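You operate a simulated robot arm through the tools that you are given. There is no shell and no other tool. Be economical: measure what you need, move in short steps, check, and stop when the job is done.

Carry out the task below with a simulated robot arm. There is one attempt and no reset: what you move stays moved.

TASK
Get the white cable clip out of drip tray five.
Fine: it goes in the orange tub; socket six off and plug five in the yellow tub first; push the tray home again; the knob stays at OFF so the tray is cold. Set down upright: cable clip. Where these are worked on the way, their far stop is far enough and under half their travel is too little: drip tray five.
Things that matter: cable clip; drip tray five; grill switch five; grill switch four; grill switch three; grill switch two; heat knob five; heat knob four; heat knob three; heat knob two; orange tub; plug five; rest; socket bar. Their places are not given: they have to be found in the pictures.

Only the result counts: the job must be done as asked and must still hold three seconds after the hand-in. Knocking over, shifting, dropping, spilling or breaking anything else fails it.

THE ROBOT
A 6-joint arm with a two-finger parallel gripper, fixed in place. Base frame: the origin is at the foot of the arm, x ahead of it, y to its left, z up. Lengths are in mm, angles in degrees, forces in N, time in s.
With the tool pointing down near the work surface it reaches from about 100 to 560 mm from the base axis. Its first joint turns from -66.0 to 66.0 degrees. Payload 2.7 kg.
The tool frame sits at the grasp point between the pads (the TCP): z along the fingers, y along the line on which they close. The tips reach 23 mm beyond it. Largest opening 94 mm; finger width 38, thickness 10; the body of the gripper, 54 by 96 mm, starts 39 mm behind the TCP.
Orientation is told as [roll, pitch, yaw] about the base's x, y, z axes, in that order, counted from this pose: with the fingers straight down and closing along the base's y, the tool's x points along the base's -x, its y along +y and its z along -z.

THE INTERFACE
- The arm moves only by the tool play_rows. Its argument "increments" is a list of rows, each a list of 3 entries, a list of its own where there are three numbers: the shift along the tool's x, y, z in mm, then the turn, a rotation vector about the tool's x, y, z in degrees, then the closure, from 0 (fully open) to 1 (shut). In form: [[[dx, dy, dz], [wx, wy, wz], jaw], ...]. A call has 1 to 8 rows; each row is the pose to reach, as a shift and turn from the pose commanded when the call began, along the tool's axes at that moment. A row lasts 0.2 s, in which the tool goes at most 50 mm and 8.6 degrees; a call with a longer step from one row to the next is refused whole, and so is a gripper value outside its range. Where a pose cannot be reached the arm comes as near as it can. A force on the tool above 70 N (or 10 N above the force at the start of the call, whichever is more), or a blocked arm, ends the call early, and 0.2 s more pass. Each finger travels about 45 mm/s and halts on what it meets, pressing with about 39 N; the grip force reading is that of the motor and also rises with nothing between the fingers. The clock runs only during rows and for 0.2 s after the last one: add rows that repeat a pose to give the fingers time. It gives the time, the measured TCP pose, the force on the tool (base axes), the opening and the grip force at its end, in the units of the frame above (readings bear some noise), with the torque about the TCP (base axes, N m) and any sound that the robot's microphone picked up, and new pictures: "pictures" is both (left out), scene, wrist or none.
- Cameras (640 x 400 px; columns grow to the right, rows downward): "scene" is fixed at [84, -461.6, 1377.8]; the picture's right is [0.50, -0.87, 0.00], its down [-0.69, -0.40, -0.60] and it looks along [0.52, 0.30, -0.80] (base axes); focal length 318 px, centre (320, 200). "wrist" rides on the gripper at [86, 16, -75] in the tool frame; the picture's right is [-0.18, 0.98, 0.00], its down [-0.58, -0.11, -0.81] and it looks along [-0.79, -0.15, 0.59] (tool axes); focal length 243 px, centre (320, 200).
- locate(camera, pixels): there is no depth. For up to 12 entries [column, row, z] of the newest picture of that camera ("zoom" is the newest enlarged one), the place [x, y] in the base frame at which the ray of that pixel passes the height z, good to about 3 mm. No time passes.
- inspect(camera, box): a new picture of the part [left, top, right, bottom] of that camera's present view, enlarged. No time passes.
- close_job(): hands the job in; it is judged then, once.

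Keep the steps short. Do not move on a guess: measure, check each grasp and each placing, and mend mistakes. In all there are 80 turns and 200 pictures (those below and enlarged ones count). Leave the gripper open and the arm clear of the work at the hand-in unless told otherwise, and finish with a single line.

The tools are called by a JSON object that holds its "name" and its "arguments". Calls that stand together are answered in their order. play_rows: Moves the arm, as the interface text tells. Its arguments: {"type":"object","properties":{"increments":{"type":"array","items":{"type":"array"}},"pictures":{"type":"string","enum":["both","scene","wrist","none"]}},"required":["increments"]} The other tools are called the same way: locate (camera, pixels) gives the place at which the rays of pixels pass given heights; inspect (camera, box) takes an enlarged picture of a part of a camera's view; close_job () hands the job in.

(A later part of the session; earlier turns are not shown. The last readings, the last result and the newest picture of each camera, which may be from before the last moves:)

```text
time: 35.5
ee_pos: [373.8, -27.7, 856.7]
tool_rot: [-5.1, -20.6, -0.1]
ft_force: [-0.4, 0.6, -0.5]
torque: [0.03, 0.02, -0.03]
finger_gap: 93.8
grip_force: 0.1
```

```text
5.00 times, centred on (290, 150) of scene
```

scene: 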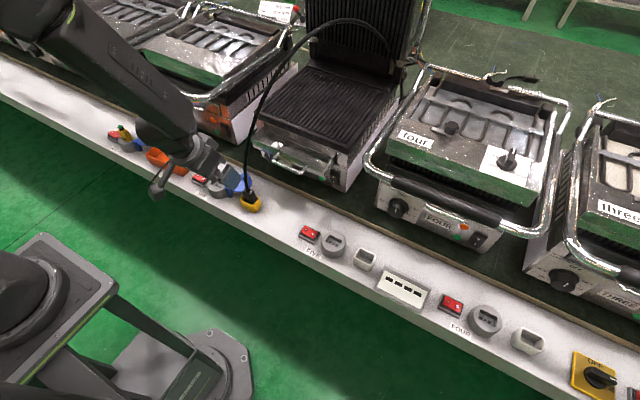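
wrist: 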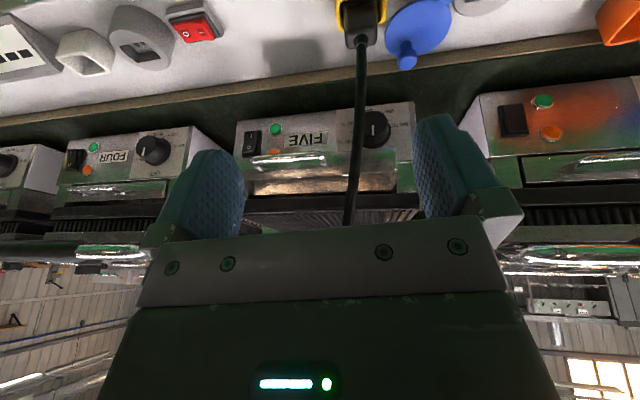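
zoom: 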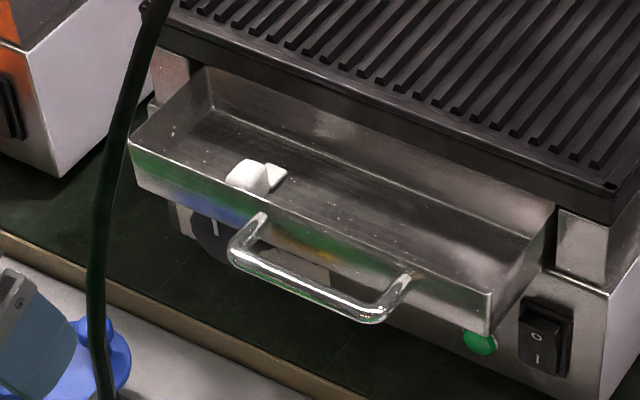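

The cable runs at y≈−12 to −30 and arches over x≈480 to 570, right in front of the clip at about (583,−40). So I'll come in from the −y side with the tool leaned that way. First I'll move to y≈−110 and look into the tray.

{"name": "play_rows", "arguments": {"increments": [[[-4, -28, -10], [-4, 2, 0], 0.1], [[-8, -57, -22], [-9, 4, 0], 0.2], [[-15, -85, -33], [-14, 6, 0], 0.3], [[-45, -85, -22], [-20, 8, 0], 0.4], [[-75, -85, -10], [-25, 10, 0], 0.468], [[-105, -85, 1], [-25, 10, 0], 0.468]]}}

{"name": "inspect", "arguments": {"camera": "wrist", "box": [200, 0, 440, 200]}}

```text
time: 36.9
ee_pos: [468.7, -114.3, 900.5]
tool_rot: [19.5, -10.7, 1.2]
ft_force: [0.7, 0.8, 0.3]
torque: [0.04, -0.01, -0.02]
finger_gap: 50.0
grip_force: 0.1
out of reach, approached as far as the arm can: row 1, 2
```

scene: 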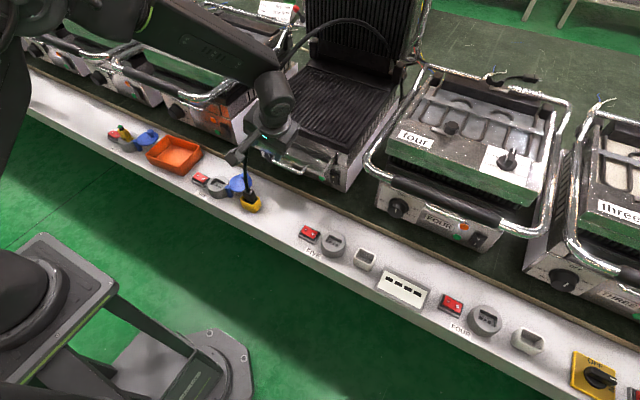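
wrist: 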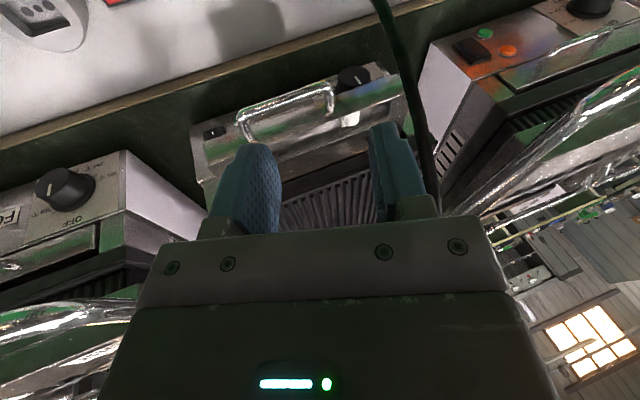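

```text
2.00 times, centred on (320, 100) of wrist
```

zoom: 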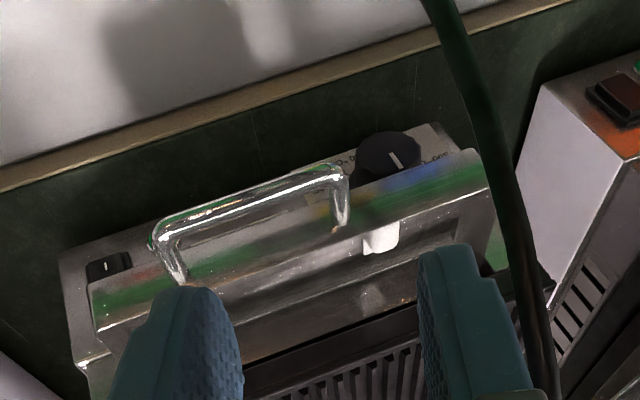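

The clip is visible at about (350,119) and the cable is off to the right. Enlarging it from both cameras.

{"name": "inspect", "arguments": {"camera": "wrist", "box": [310, 80, 400, 150]}}

{"name": "inspect", "arguments": {"camera": "scene", "box": [250, 120, 340, 180]}}

```text
5.71 times, centred on (355, 115) of wrist
```

zoom: 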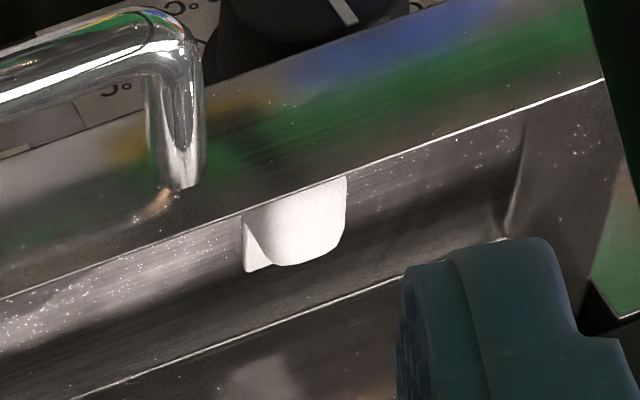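

```text
6.67 times, centred on (295, 150) of scene
```

zoom: 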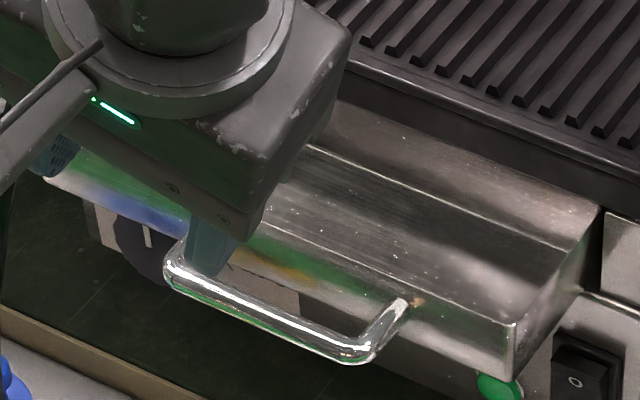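

I'll triangulate the clip's tab corner and dome edge from this wrist view plus the earlier scene view (scene pixels still valid).

{"name": "locate", "arguments": {"camera": "wrist", "pixels": [[341.9, 127.3, 740], [341.9, 127.3, 760], [341.9, 127.3, 780], [359.7, 111.5, 760], [359.7, 111.5, 780], [351.5, 125.9, 760], [351.5, 125.9, 780], [404.6, 94, 780], [404.6, 94, 790], [325, 143, 760]]}}

{"name": "locate", "arguments": {"camera": "scene", "pixels": [[284.3, 143, 740], [284.3, 143, 760], [284.3, 143, 780], [280.5, 142, 760], [280.5, 142, 780], [272.2, 144.8, 760], [272.2, 144.8, 780], [252.7, 137.2, 780], [252.7, 137.2, 790], [276.5, 141, 780], [270, 130.8, 745], [270, 130.8, 755]]}}

```text
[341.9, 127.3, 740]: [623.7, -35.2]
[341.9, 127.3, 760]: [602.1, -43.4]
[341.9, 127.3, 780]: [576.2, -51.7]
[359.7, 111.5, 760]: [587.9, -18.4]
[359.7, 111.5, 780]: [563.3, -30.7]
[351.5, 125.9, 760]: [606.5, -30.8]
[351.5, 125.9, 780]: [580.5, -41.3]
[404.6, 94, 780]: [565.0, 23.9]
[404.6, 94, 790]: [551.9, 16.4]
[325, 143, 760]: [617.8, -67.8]
```

```text
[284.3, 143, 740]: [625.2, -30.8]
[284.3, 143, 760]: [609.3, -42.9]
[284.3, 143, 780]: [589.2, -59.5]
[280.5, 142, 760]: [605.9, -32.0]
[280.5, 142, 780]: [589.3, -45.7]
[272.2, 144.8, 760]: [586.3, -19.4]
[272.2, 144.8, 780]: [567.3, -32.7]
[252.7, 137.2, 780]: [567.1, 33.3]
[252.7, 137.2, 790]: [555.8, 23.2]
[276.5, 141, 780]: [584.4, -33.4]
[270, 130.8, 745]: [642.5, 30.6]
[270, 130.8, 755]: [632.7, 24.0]
```

The clip sits near (587,−34): floor z≈750, top ≈780, rim ≈783, front wall x≈560. I need a steeper view of its shape, so I'll move forward and up a little and level the pitch.

{"name": "play_rows", "arguments": {"increments": [[[-33, 5, -9], [0, 5, 0], 0.468], [[-66, 10, -17], [0, 10, 0], 0.468], [[-66, 10, -17], [0, 10, 0], 0.468]]}}

{"name": "inspect", "arguments": {"camera": "wrist", "box": [300, 0, 420, 100]}}

```text
time: 37.7
ee_pos: [528.0, -106.5, 933.1]
tool_rot: [19.3, -1.4, 4.6]
ft_force: [-0.4, 0.2, 0.4]
torque: [0.02, -0.01, -0.02]
finger_gap: 50.2
grip_force: 0.1
```

scene: 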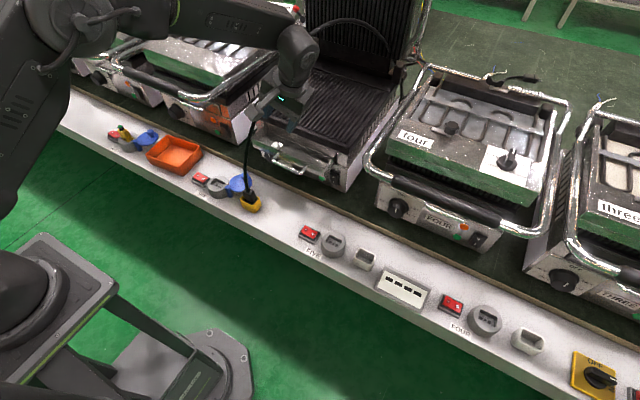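
wrist: 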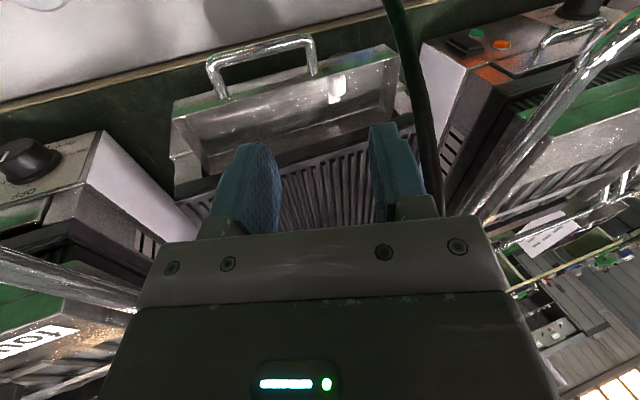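

```text
4.00 times, centred on (360, 50) of wrist
```

zoom: 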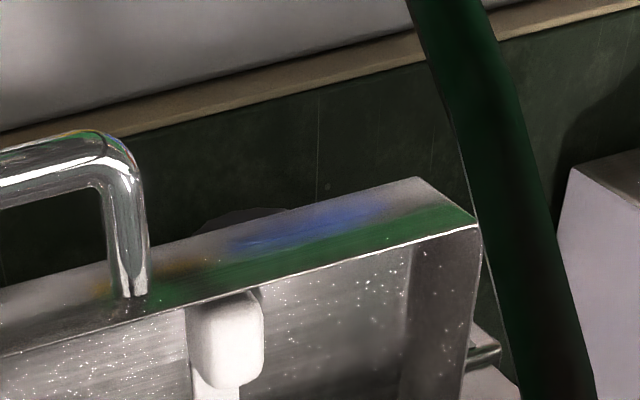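

{"name": "inspect", "arguments": {"camera": "wrist", "box": [315, 60, 365, 115]}}

```text
7.27 times, centred on (340, 88) of wrist
```

zoom: 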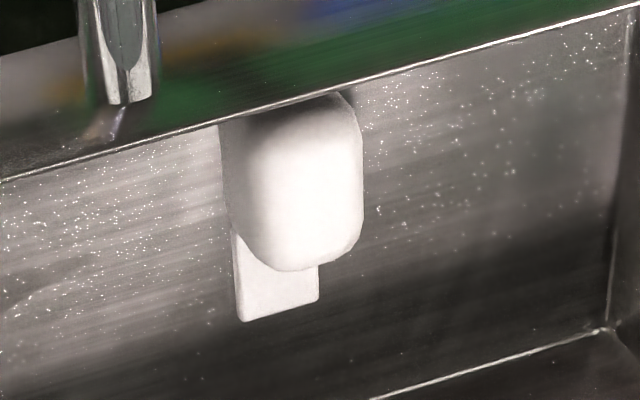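

The clip shape is clear: an upright block about 16 mm wide in y with a floor tab toward +x. Closing along y suits it. Measuring the block's top.

{"name": "locate", "arguments": {"camera": "wrist", "pixels": [[337.9, 85.9, 770], [337.9, 85.9, 780], [330.7, 86, 780], [345.9, 85, 780], [337, 97.5, 775], [329.5, 105, 752], [339.5, 102, 752], [334.5, 76.2, 784], [380, 99.5, 752], [384, 61, 784]]}}

{"name": "locate", "arguments": {"camera": "scene", "pixels": [[276.5, 142.5, 770], [276.5, 142.5, 780], [276.5, 142.5, 790]]}}

```text
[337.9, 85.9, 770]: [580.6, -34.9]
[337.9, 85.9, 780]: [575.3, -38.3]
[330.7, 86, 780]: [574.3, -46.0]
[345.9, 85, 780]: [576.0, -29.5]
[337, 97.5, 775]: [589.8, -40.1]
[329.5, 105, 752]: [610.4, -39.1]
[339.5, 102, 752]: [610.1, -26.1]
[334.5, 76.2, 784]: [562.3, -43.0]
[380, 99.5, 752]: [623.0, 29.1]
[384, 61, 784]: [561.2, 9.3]
```

```text
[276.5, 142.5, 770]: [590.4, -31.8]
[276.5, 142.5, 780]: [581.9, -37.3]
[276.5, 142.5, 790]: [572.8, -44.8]
```

Clip body is centred at about (579,−35), z 750 to 778. I'll use a ~20° lean, which keeps the hand clear of the cable. Going to a pre-grasp 100 mm back along the tool axis and squaring the yaw.

{"name": "play_rows", "arguments": {"increments": [[[-20, 2, 20], [0, 0, 2], 0.6], [[-40, 5, 40], [0, 0, 4.6], 0.66], [[-58, 6.9, 61], [0, 0, 4.6], 0.66], [[-58, 6.9, 61], [0, 0, 4.6], 0.66]]}}

{"name": "inspect", "arguments": {"camera": "scene", "box": [230, 80, 350, 180]}}

{"name": "inspect", "arguments": {"camera": "wrist", "box": [240, 40, 420, 200]}}

```text
time: 38.7
ee_pos: [589.0, -74.6, 877.4]
tool_rot: [19.2, 0.1, 0.1]
ft_force: [-0.5, 0.1, 1.1]
torque: [0.0, 0.01, -0.03]
finger_gap: 31.8
grip_force: 0.1
```

scene: 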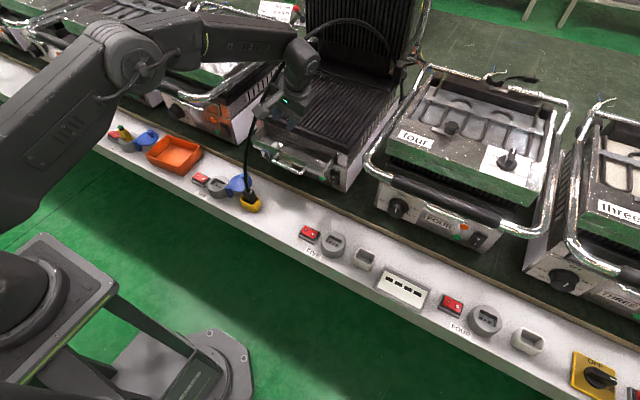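
wrist: 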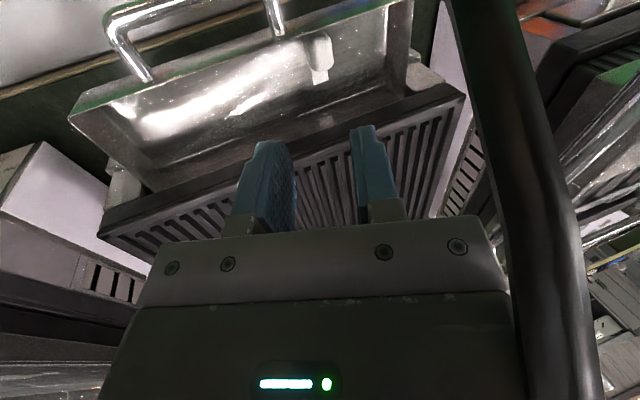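

```text
4.00 times, centred on (290, 130) of scene
```

zoom: 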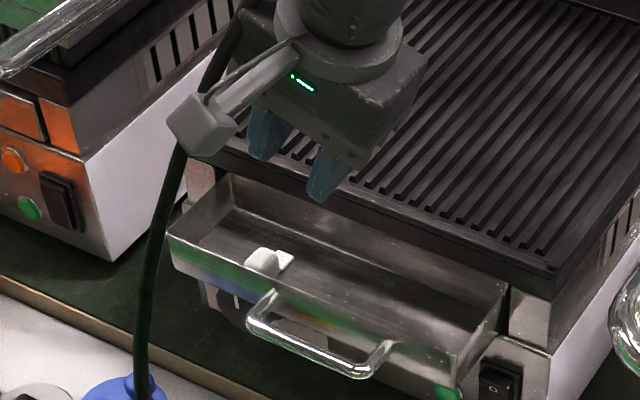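

```text
2.50 times, centred on (330, 120) of wrist
```

zoom: 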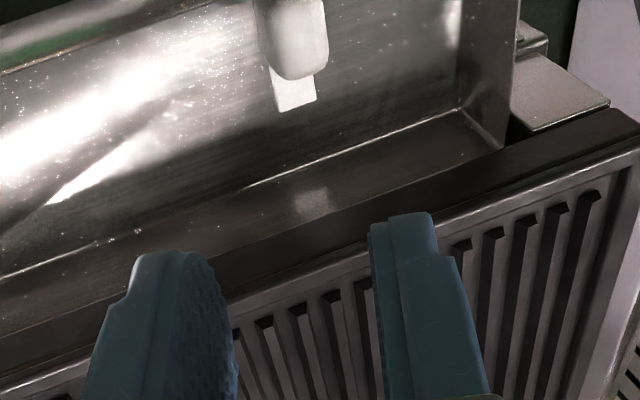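

The clip is ahead and below. Re-measuring it from this close view before descending.

{"name": "locate", "arguments": {"camera": "wrist", "pixels": [[312.4, 115, 752], [324.6, 112, 752], [308, 95, 775], [333.2, 92, 775], [320, 102, 775], [318, 78, 778]]}}

{"name": "inspect", "arguments": {"camera": "wrist", "box": [270, 0, 370, 130]}}

{"name": "inspect", "arguments": {"camera": "scene", "box": [260, 120, 310, 160]}}

```text
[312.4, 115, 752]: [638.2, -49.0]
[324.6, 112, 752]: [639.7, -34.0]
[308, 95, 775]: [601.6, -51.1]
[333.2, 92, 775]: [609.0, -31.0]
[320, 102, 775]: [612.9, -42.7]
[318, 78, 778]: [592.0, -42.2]
```

```text
3.08 times, centred on (320, 65) of wrist
```

zoom: 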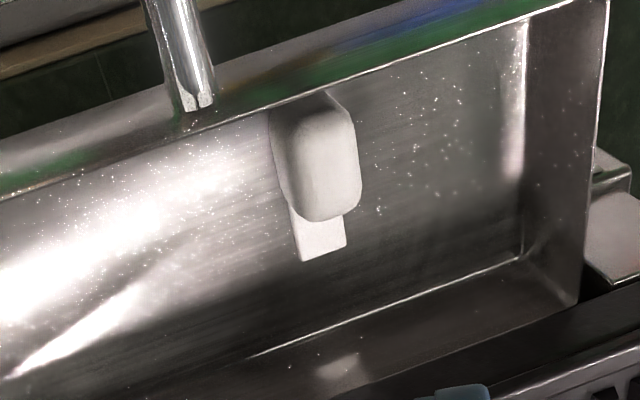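

```text
10.00 times, centred on (285, 140) of scene
```

zoom: 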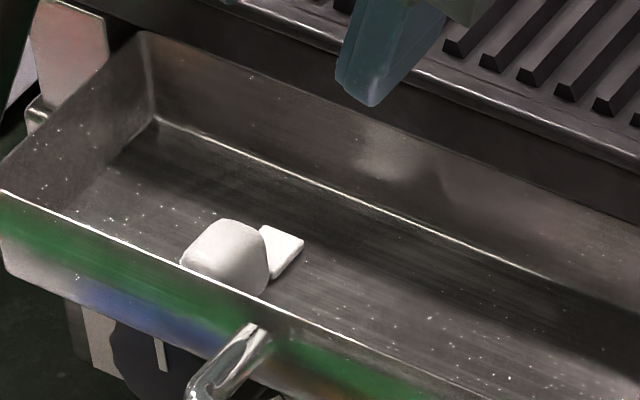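

{"name": "locate", "arguments": {"camera": "wrist", "pixels": [[315.1, 84.5, 752], [328.1, 79.6, 752], [309.6, 55, 778], [332.3, 52, 778], [321, 53.6, 778], [321, 69.5, 775], [300, 38, 784], [354, 26, 784], [406, 95, 752]]}}

```text
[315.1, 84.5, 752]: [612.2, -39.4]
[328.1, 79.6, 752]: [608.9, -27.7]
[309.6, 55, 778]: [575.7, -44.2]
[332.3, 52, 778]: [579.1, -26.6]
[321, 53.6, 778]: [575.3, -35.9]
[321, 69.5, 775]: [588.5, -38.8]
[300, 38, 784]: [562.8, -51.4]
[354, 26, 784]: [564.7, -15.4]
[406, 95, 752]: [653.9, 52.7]
```

Consistent: body y −44 to −27, x≈566 to 590, wall at x≈563. I'll descend 62 mm along the tool axis and check alignment.

{"name": "play_rows", "arguments": {"increments": [[[3, 1.6, 30], [0, 0, 0], 0.66], [[3, 1.6, 62], [0, 0, 0], 0.66], [[3, 1.6, 62], [0, 0, 0], 0.66]]}}

{"name": "inspect", "arguments": {"camera": "scene", "box": [250, 110, 310, 160]}}

{"name": "inspect", "arguments": {"camera": "wrist", "box": [220, 20, 420, 180]}}

```text
time: 39.5
ee_pos: [583.7, -54.2, 817.4]
tool_rot: [19.3, 0.1, 0.2]
ft_force: [0.6, 0.0, -1.1]
torque: [0.01, -0.02, -0.02]
finger_gap: 31.7
grip_force: 0.0
```

scene: 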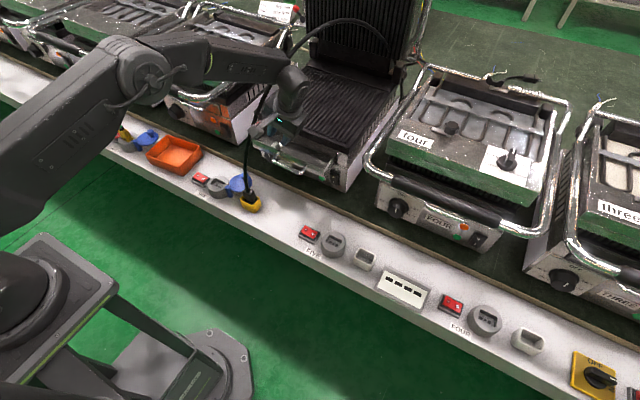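
wrist: 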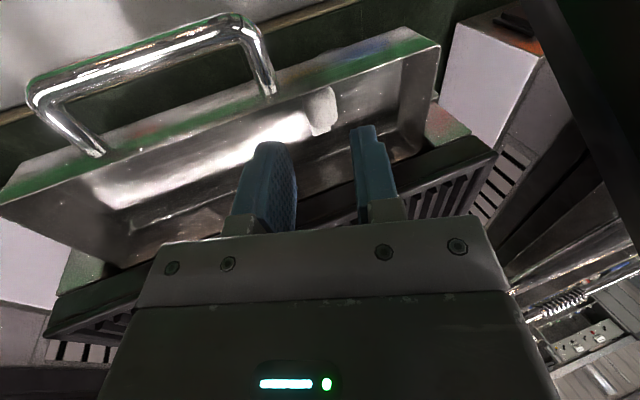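

```text
8.00 times, centred on (280, 135) of scene
```

zoom: 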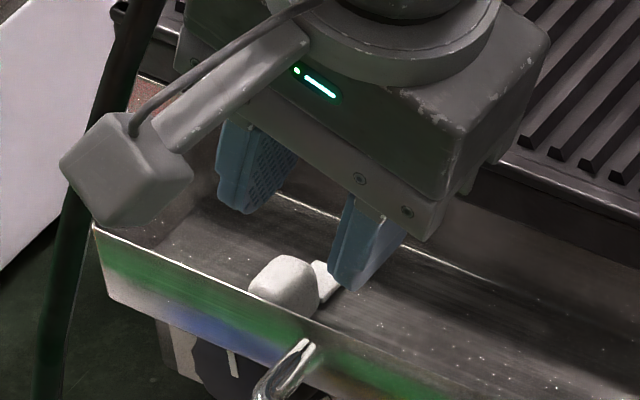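

```text
2.50 times, centred on (320, 100) of wrist
```

zoom: 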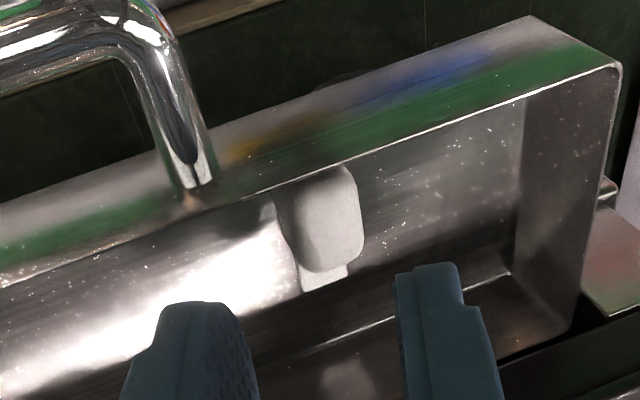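

Alignment is good. Descending the last 33 mm slowly.

{"name": "play_rows", "arguments": {"increments": [[[0, 0, 12], [0, 0, 0], 0.66], [[0, 0, 24], [0, 0, 0], 0.66], [[0, 0, 33], [0, 0, 0], 0.66], [[0, 0, 33], [0, 0, 0], 0.66]]}}

{"name": "inspect", "arguments": {"camera": "scene", "box": [250, 110, 310, 160]}}

{"name": "inspect", "arguments": {"camera": "wrist", "box": [220, 60, 420, 220]}}

```text
time: 40.5
ee_pos: [583.8, -42.7, 788.5]
tool_rot: [19.3, 0.1, 0.2]
ft_force: [0.0, 0.0, -0.5]
torque: [0.01, -0.01, 0.0]
finger_gap: 31.9
grip_force: 0.0
```

scene: 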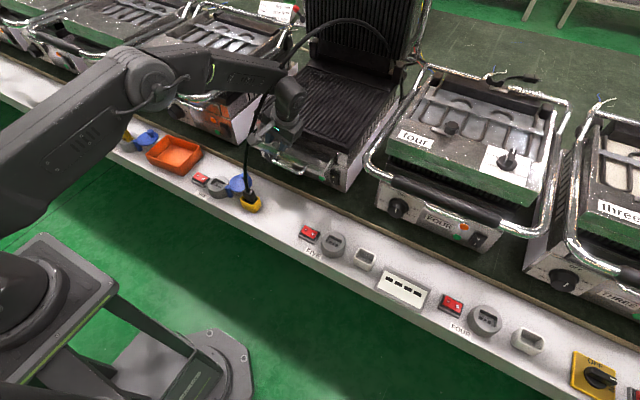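
wrist: 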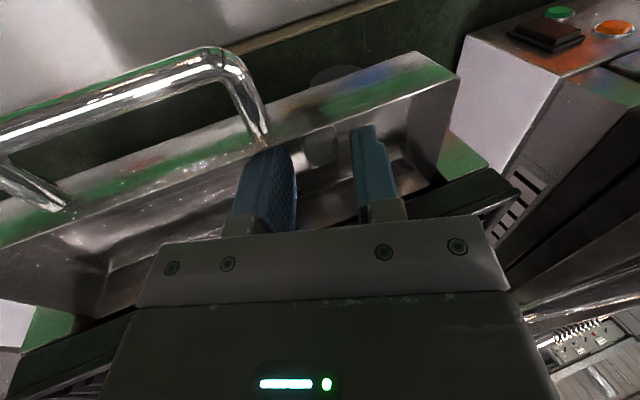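

```text
8.00 times, centred on (280, 135) of scene
```

zoom: 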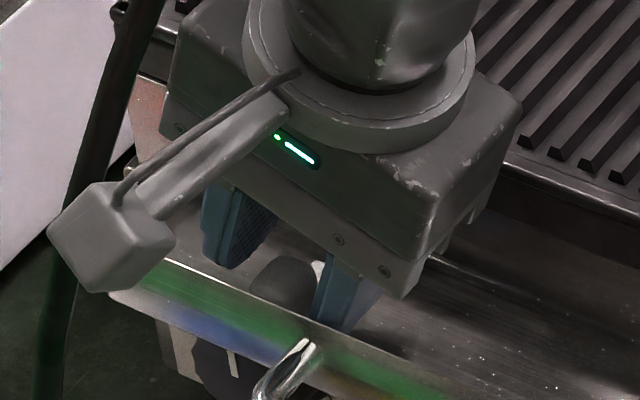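

```text
2.50 times, centred on (320, 140) of wrist
```

zoom: 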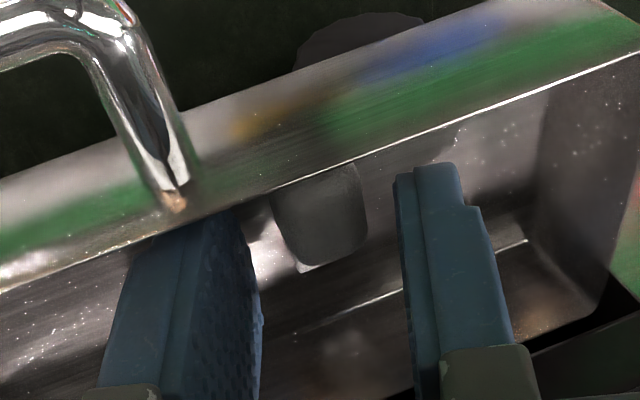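

The clip is between the fingers. I'll go 5 mm deeper for more overlap, then close gently.

{"name": "play_rows", "arguments": {"increments": [[[0, 0, 5], [0, 0, 0], 0.66], [[0, 0, 5], [0, 0, 0], 0.75], [[0, 0, 5], [0, 0, 0], 0.85], [[0, 0, 5], [0, 0, 0], 0.92], [[0, 0, 5], [0, 0, 0], 0.92]]}}

{"name": "inspect", "arguments": {"camera": "wrist", "box": [240, 80, 400, 220]}}

```text
time: 41.7
ee_pos: [583.7, -42.9, 784.6]
tool_rot: [19.3, -0.1, 0.2]
ft_force: [0.6, -3.1, 8.0]
torque: [-0.08, -0.01, -0.01]
finger_gap: 15.4
grip_force: 38.8
```

scene: 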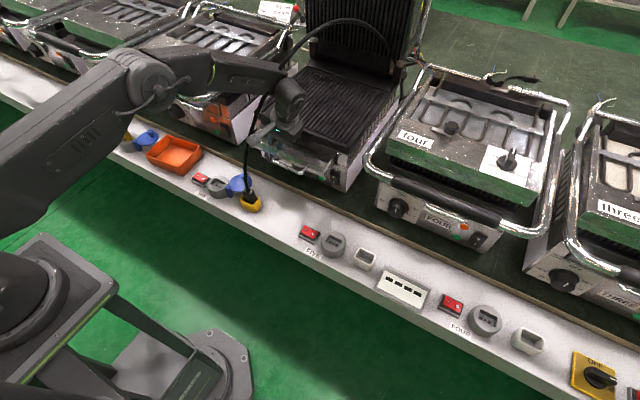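
wrist: 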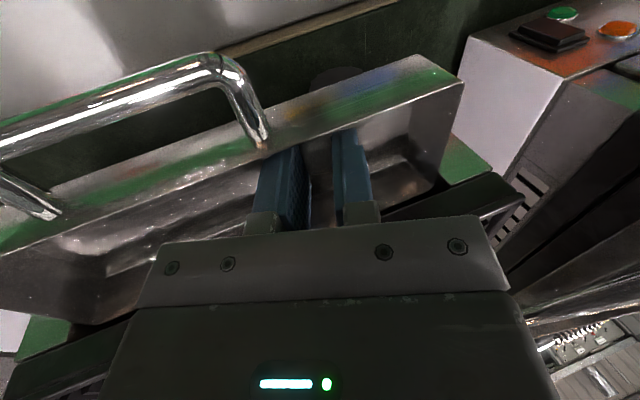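

```text
2.86 times, centred on (320, 150) of wrist
```

zoom: 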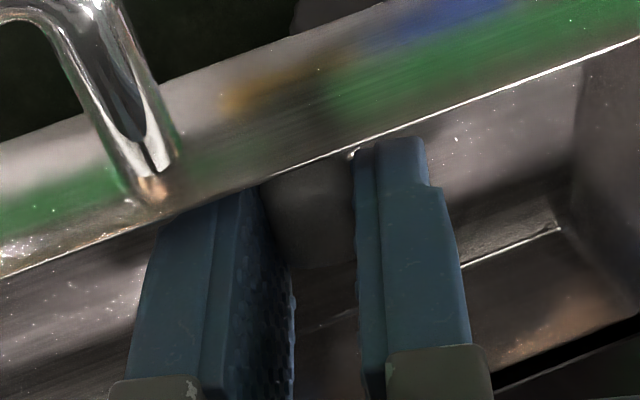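

Gripped at 15.4 mm. Lifting back along the tool axis, then withdrawing toward −x on the −y side of the cable.

{"name": "play_rows", "arguments": {"increments": [[[0, 0, -10], [0, 0, 0], 0.92], [[0, 0, -50], [0, 0, 0], 0.92], [[0, 0, -95], [0, 0, 0], 0.92], [[15, -30, -110], [0, 0, 0], 0.92], [[60, -30, -110], [0, 0, 0], 0.92], [[105, -30, -110], [0, 0, 0], 0.92], [[150, -30, -110], [0, 0, 0], 0.92], [[185, -30, -110], [0, 0, 0], 0.92]]}}

{"name": "inspect", "arguments": {"camera": "wrist", "box": [260, 80, 400, 220]}}

{"name": "inspect", "arguments": {"camera": "scene", "box": [210, 100, 330, 220]}}

```text
time: 43.5
ee_pos: [397.0, -105.2, 878.6]
tool_rot: [19.3, 0.0, 0.2]
ft_force: [0.7, -0.2, 1.0]
torque: [0.0, -0.01, 0.01]
finger_gap: 15.5
grip_force: 39.3
```

scene: 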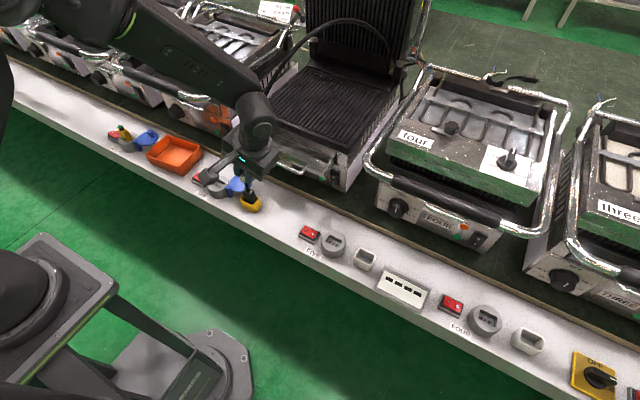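
wrist: 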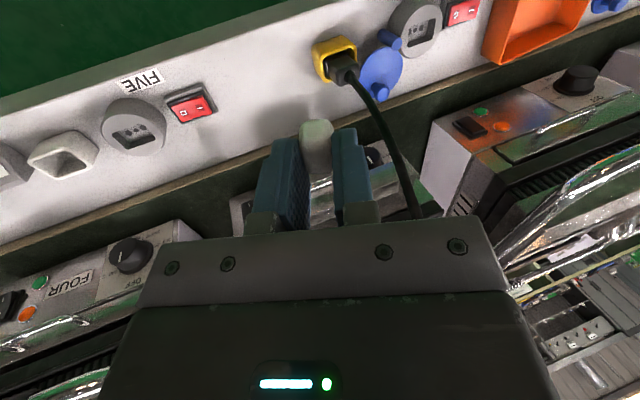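

```text
2.86 times, centred on (330, 150) of wrist
```

zoom: 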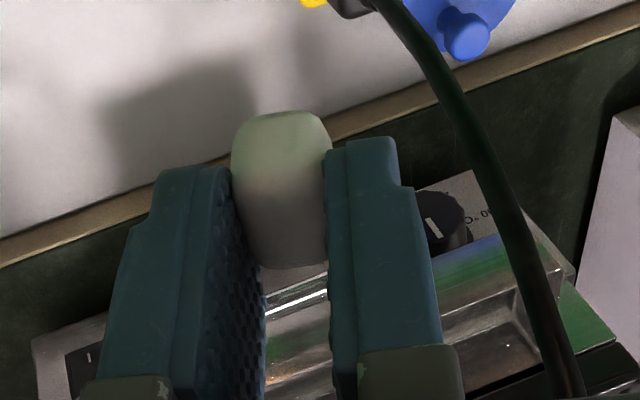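

```text
3.33 times, centred on (270, 160) of scene
```

zoom: 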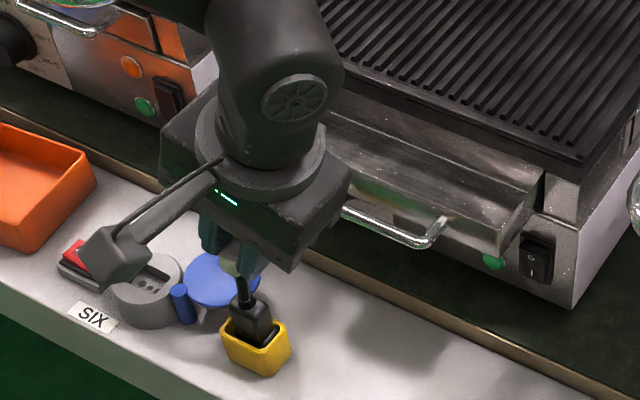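

The clip sits flush with the pads, with its bottom about 35 mm below the TCP. I'll carry it at x≈397 (clear of the cable) toward +y, bringing the tool vertical.

{"name": "play_rows", "arguments": {"increments": [[[0, 45, 15.7], [2.4, 0, 0], 0.92], [[0, 90, 31.4], [4.8, 0, 0], 0.92], [[0, 136, 47.3], [7.2, 0, 0], 0.92], [[0, 181, 63], [9.6, 0, 0], 0.92], [[0, 226, 78.7], [12, 0, 0], 0.92], [[0, 271, 94.4], [14.5, 0, 0], 0.92], [[0, 317, 110.4], [17, 0, 0], 0.92], [[0, 362, 126], [19.3, 0, 0], 0.92]], "pictures": "wrist"}}

```text
time: 45.3
ee_pos: [394.3, 274.6, 880.9]
tool_rot: [-0.1, 0.1, 0.2]
ft_force: [-0.4, 0.4, 0.3]
torque: [0.0, -0.02, -0.01]
finger_gap: 15.5
grip_force: 38.8
```

wrist: 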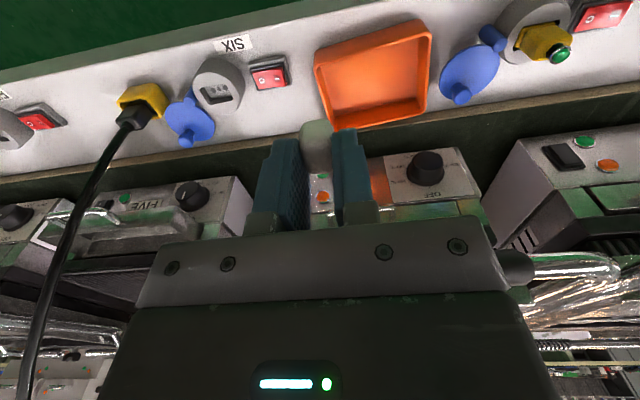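

The tool is vertical. Locating the orange tub's rim and floor from here.

{"name": "locate", "arguments": {"camera": "wrist", "pixels": [[316, 52, 640], [430, 25, 640], [335, 130, 640], [424, 112, 640], [375, 80, 603], [331, 125, 603], [415, 103, 603]]}}

{"name": "locate", "arguments": {"camera": "scene", "pixels": [[173, 155, 603], [168, 135.5, 640], [201.5, 151.5, 640], [147, 153, 640], [182, 168, 640], [181, 175, 600]]}}

{"name": "inspect", "arguments": {"camera": "wrist", "box": [290, 10, 450, 160]}}

```text
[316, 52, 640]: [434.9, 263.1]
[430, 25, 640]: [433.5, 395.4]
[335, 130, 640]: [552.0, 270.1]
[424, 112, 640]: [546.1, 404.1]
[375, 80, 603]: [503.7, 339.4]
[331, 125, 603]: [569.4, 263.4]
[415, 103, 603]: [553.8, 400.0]
```

```text
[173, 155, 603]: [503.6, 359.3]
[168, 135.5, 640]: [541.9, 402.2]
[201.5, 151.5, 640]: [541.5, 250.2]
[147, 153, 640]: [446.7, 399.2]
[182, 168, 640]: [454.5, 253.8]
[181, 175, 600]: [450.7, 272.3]
```

```text
2.67 times, centred on (370, 85) of wrist
```

zoom: 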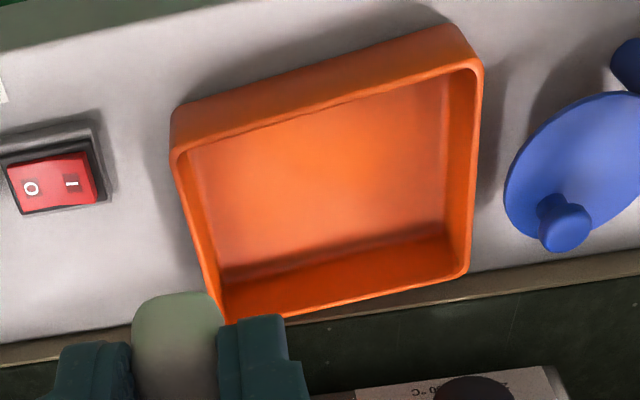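

The tub spans x≈438 to 548 and y≈258 to 402. I'll go over its centre (492,331) and descend to 18 mm above the floor.

{"name": "play_rows", "arguments": {"increments": [[[-40, 25, 0], [0, 0, 0], 0.92], [[-80, 50, 0], [0, 0, 0], 0.92], [[-98, 56.5, 44], [0, 0, 0], 0.92], [[-98, 56.5, 92], [0, 0, 0], 0.92], [[-98, 56.5, 140], [0, 0, 0], 0.92], [[-98, 56.5, 185], [0, 0, 0], 0.92], [[-98, 56.5, 215], [0, 0, 0], 0.92], [[-98, 56.5, 225], [0, 0, 0], 0.92]]}}

{"name": "inspect", "arguments": {"camera": "wrist", "box": [200, 0, 440, 200]}}

{"name": "inspect", "arguments": {"camera": "scene", "box": [130, 110, 220, 185]}}

```text
time: 46.1
ee_pos: [485.3, 330.9, 854.5]
tool_rot: [-0.4, 1.1, 0.3]
ft_force: [-40.4, -26.6, 27.4]
torque: [2.08, -2.24, 1.11]
finger_gap: 15.8
grip_force: 39.5
stopped in row 4: the force on the tool passed its limit at 131 N (the readings are from after the stop); the commanded pose is now the measured one
```

scene: 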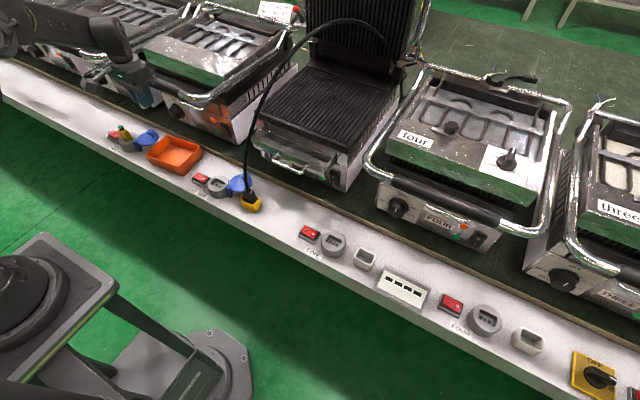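
wrist: 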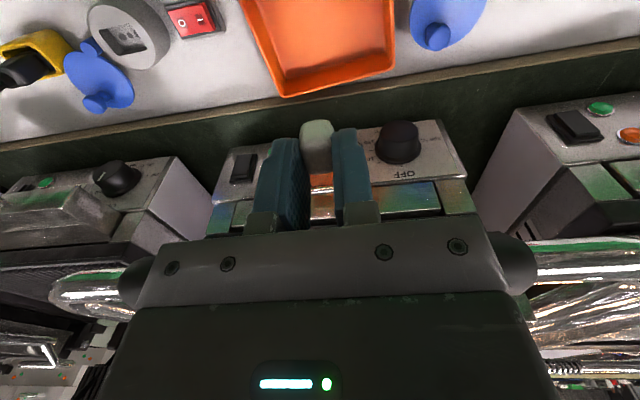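

```text
2.00 times, centred on (320, 100) of wrist
```

zoom: 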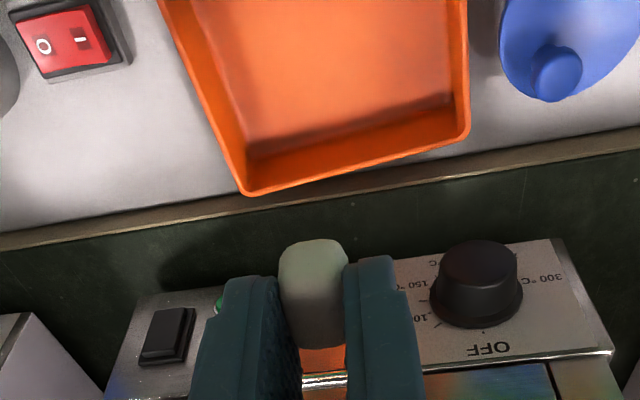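

```text
5.33 times, centred on (175, 148) of scene
```

zoom: 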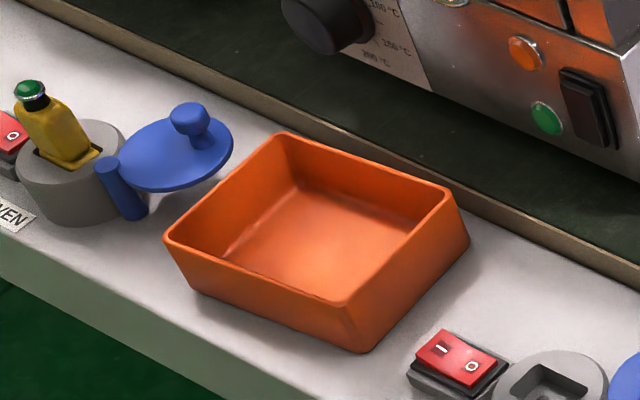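

The hand body touched the overhanging lid handle of grill six at about (512,371,892). I'll back off in −x, descend in front of it, tilt 10° so the hand stays clear, then go forward under the handle over the tub.

{"name": "play_rows", "arguments": {"increments": [[[40, 0, -2], [0, 0, 0], 0.92], [[85, 0, 0], [0, 0, 0], 0.92], [[85, 0, 48], [0, 0, 0], 0.92], [[85, 0, 96], [0, -3, 0], 0.92], [[85, 0, 144], [0, -6, 0], 0.92], [[85, 0, 165], [0, -11, 0], 0.92], [[45, 0, 165], [0, -11, 0], 0.92], [[10, 0, 165], [0, -11, 0], 0.92]]}}

{"name": "inspect", "arguments": {"camera": "scene", "box": [100, 40, 240, 180]}}

{"name": "inspect", "arguments": {"camera": "wrist", "box": [200, 0, 460, 200]}}

```text
time: 47.9
ee_pos: [475.7, 330.0, 686.1]
tool_rot: [-0.3, -10.1, 0.1]
ft_force: [1.2, -0.1, -1.0]
torque: [0.0, 0.01, 0.04]
finger_gap: 15.5
grip_force: 38.6
```

scene: 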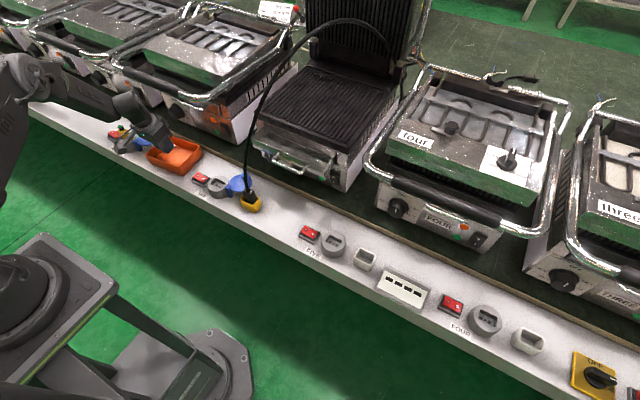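
wrist: 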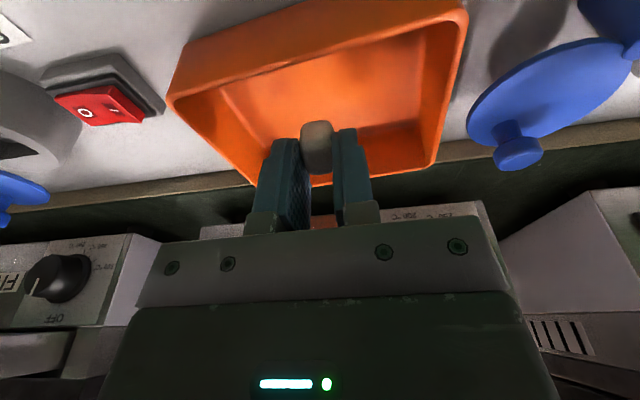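

```text
2.86 times, centred on (170, 110) of scene
```

zoom: 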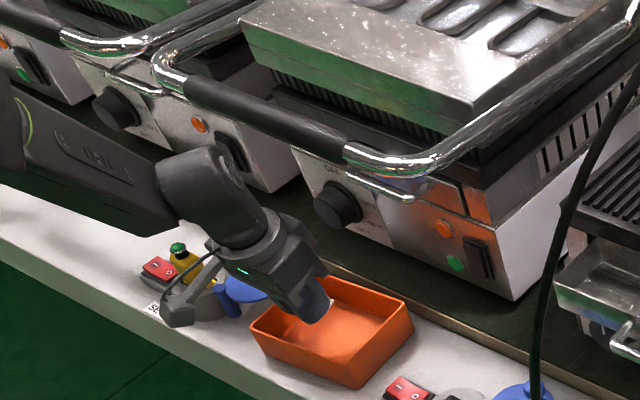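

```text
2.00 times, centred on (330, 100) of wrist
```

zoom: 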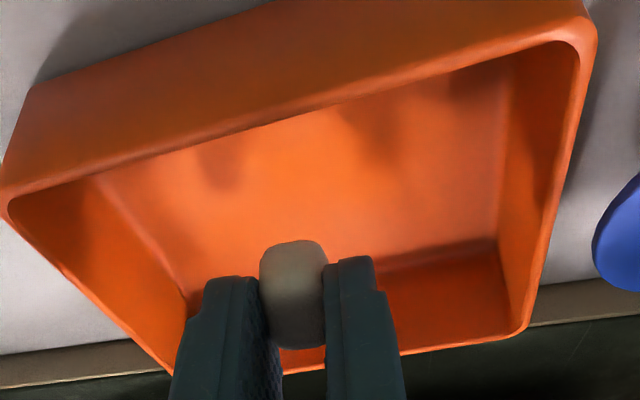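

The lid handle is unmoved and the clip is over the tub interior. Lowering toward the floor in small steps, watching for contact.

{"name": "play_rows", "arguments": {"increments": [[[-5, 0, 17], [0, 0, 0], 0.92], [[-4, 0, 31], [0, 0, 0], 0.92], [[-3, 0, 40], [0, 0, 0], 0.92], [[-2.5, 0, 43], [0, 0, 0], 0.92], [[-2, 0, 46], [0, 0, 0], 0.92]]}}

{"name": "inspect", "arguments": {"camera": "wrist", "box": [200, 40, 460, 220]}}

{"name": "inspect", "arguments": {"camera": "scene", "box": [120, 110, 220, 185]}}

```text
time: 49.1
ee_pos: [486.3, 329.7, 641.7]
tool_rot: [-0.3, -10.1, 0.2]
ft_force: [0.9, 0.0, 0.1]
torque: [-0.01, 0.02, 0.02]
finger_gap: 15.3
grip_force: 38.8
```

scene: 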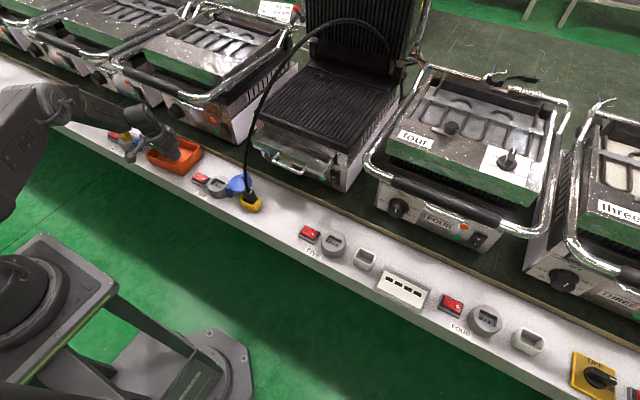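
wrist: 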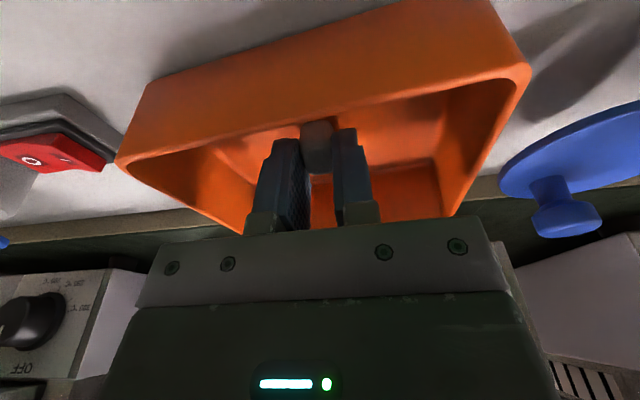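

```text
2.22 times, centred on (330, 130) of wrist
```

zoom: 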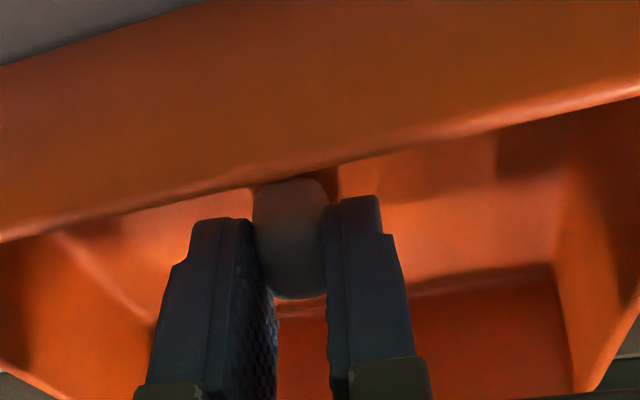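

```text
5.33 times, centred on (170, 148) of scene
```

zoom: 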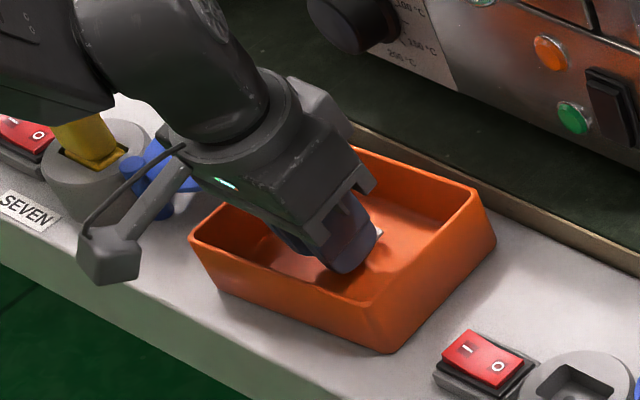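

No contact yet at TCP z 641.7. Lowering a bit more, in 3 mm steps.

{"name": "play_rows", "arguments": {"increments": [[[0.5, 0, 3], [0, 0, 0], 0.92], [[1, 0, 6], [0, 0, 0], 0.92], [[1, 0, 6], [0, 0, 0], 0.92]], "pictures": "none"}}

```text
time: 49.9
ee_pos: [487.8, 331.2, 638.5]
tool_rot: [-0.2, -10.4, 0.2]
ft_force: [-3.0, -2.9, 21.7]
torque: [-0.08, 0.29, 0.03]
finger_gap: 15.6
grip_force: 38.9
```

Contact (22 N). Opening gently and backing out below the lid handle.

{"name": "play_rows", "arguments": {"increments": [[[0, 0, -0.5], [0, 0, 0], 0.8], [[0, 0, -0.5], [0, 0, 0], 0.6], [[0, 0, -0.5], [0, 0, 0], 0.5], [[0, 0, -20], [0, 0, 0], 0.5], [[0, 0, -60], [0, 0, 0], 0.5], [[45, 0, -60], [0, 0, 0], 0.5], [[85, 0, -75], [0, 0, 0], 0.5], [[85, 0, -122], [0, 0, 0], 0.6]]}}

{"name": "inspect", "arguments": {"camera": "scene", "box": [130, 120, 215, 180]}}

{"name": "inspect", "arguments": {"camera": "wrist", "box": [200, 0, 460, 180]}}

```text
time: 51.7
ee_pos: [379.4, 329.9, 739.8]
tool_rot: [-0.3, -10.1, 0.2]
ft_force: [-0.7, 0.8, -0.6]
torque: [-0.01, 0.01, 0.02]
finger_gap: 37.3
grip_force: 0.0
```

scene: 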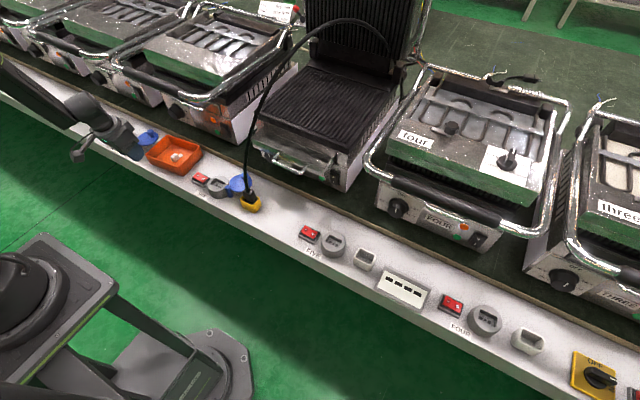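
wrist: 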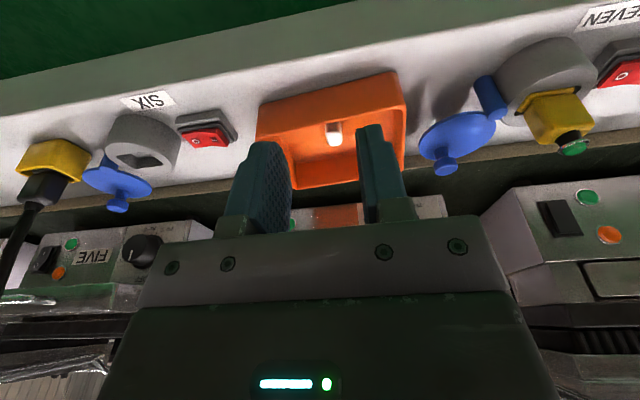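

```text
6.67 times, centred on (172, 150) of scene
```

zoom: 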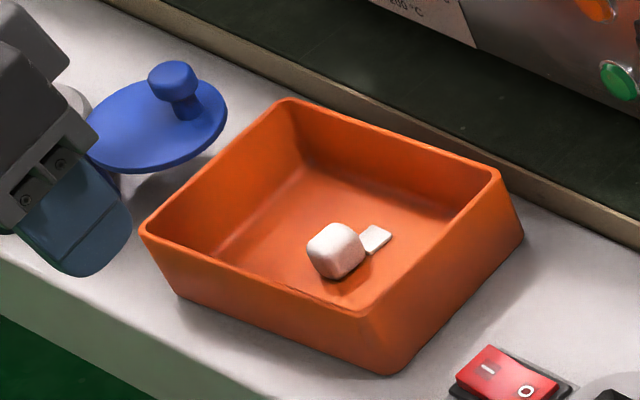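

```text
2.22 times, centred on (330, 90) of wrist
```

zoom: 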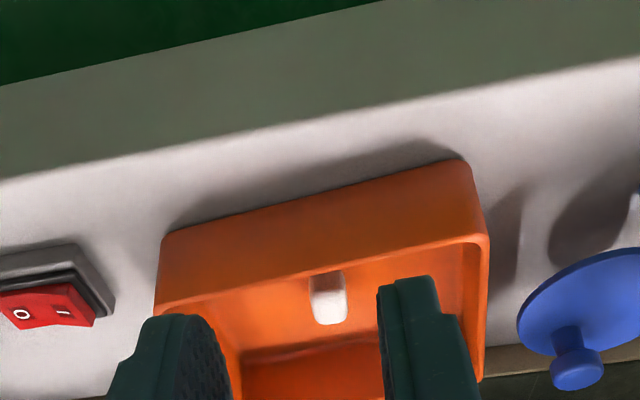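

The clip stands upright in the orange tub. Now to push the tray home: close the fingers and travel back at x≈360 in free space, tilting to about 45°.

{"name": "play_rows", "arguments": {"increments": [[[1, -48, -8], [0, -4.4, 0], 0.8], [[2, -96, -16], [0, -8.8, 0], 1.0], [[4, -144, -24], [0, -13.2, 0], 1.0], [[5, -192, -32], [0, -17.6, 0], 1.0], [[6, -240, -40], [0, -22, 0], 1.0], [[7, -288, -48], [0, -26.5, 0], 1.0], [[8, -336, -56], [0, -31, 0], 1.0], [[9.3, -384, -62.6], [0, -35.5, 0], 1.0]], "pictures": "scene"}}

```text
time: 53.5
ee_pos: [381.3, 72.8, 823.9]
tool_rot: [-7.9, -44.1, 3.8]
ft_force: [0.5, 0.2, 0.6]
torque: [-0.03, 0.03, 0.0]
finger_gap: 0.0
grip_force: 38.9
out of reach, approached as far as the arm can: row 4, 5, 6, 7, 8
```

scene: 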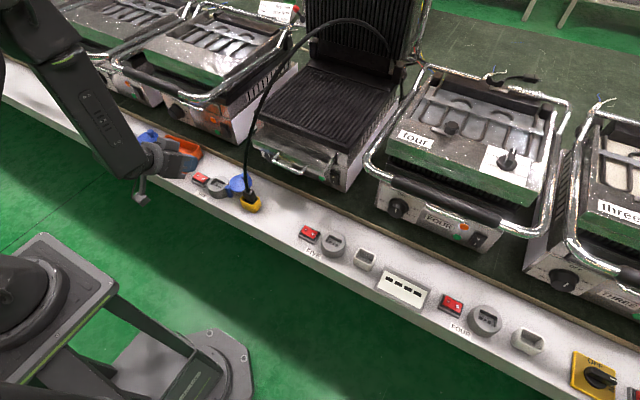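

The arm lagged through the singularity and is at (381,73,824) in free space. Continuing to y≈−100 and squaring the orientation.

{"name": "play_rows", "arguments": {"increments": [[[8, -43, 6], [-1.5, 0, 0.7], 1.0], [[16, -86, 12], [-3, -0.5, 1.4], 1.0], [[24, -128, 18], [-4.3, -1, 2], 1.0], [[31.5, -170, 23.7], [-5.3, -1, 2.7], 1.0], [[31.5, -170, 23.7], [-5.3, -1, 2.7], 1.0]], "pictures": "none"}}

```text
time: 54.7
ee_pos: [389.4, 69.2, 818.2]
tool_rot: [-7.5, -43.9, 2.6]
ft_force: [-0.7, -0.2, -1.1]
torque: [0.0, -0.01, 0.02]
finger_gap: 0.1
grip_force: 39.8
out of reach, approached as far as the arm can: row 1, 2, 3, 4, 5
```

The wrist is on the wrong branch to go further this way. I'll unwind to vertical, then use the proven route: leaned vertical tool on the −y side, pushing the bar with the closed fingers' front.

{"name": "play_rows", "arguments": {"increments": [[[-7, 7, -8], [-1, 7.3, 0], 1.0], [[-15, 15, -16], [-2, 14.7, -0.1], 1.0], [[-22, 22, -24], [-3, 22, -0.2], 1.0], [[-30, 29, -31], [-4, 29.3, -0.3], 1.0], [[-37, 36, -39], [-5, 36.7, -0.3], 1.0], [[-44, 43.7, -47], [-6.1, 44, -0.4], 1.0], [[-44, 43.7, -47], [-6.1, 44, -0.4], 1.0]], "pictures": "none"}}

```text
time: 56.3
ee_pos: [392.4, 112.0, 883.9]
tool_rot: [-0.1, 0.1, 0.4]
ft_force: [-1.0, 0.2, -0.5]
torque: [-0.02, -0.06, 0.0]
finger_gap: 0.0
grip_force: 39.0
out of reach, approached as far as the arm can: row 4, 5
```

Vertical again at (392,112,884). Now moving to y≈−105 while leaning to roll +19, the reverse of the earlier successful carry.

{"name": "play_rows", "arguments": {"increments": [[[0, -43.4, 0], [-3.8, 0, 0], 1.0], [[0, -86.8, 0], [-7.6, 0, 0], 1.0], [[0, -130, 0], [-11.4, 0, 0], 1.0], [[0, -173.6, 0], [-15.2, 0, 0], 1.0], [[0, -217, 0], [-19, 0, 0], 1.0], [[0, -217, 0], [-19, 0, 0], 1.0]], "pictures": "none"}}

```text
time: 57.7
ee_pos: [390.8, -107.1, 882.8]
tool_rot: [19.0, 0.1, 0.0]
ft_force: [-0.4, 0.6, -0.5]
torque: [0.01, 0.0, 0.01]
finger_gap: 0.0
grip_force: 39.2
```

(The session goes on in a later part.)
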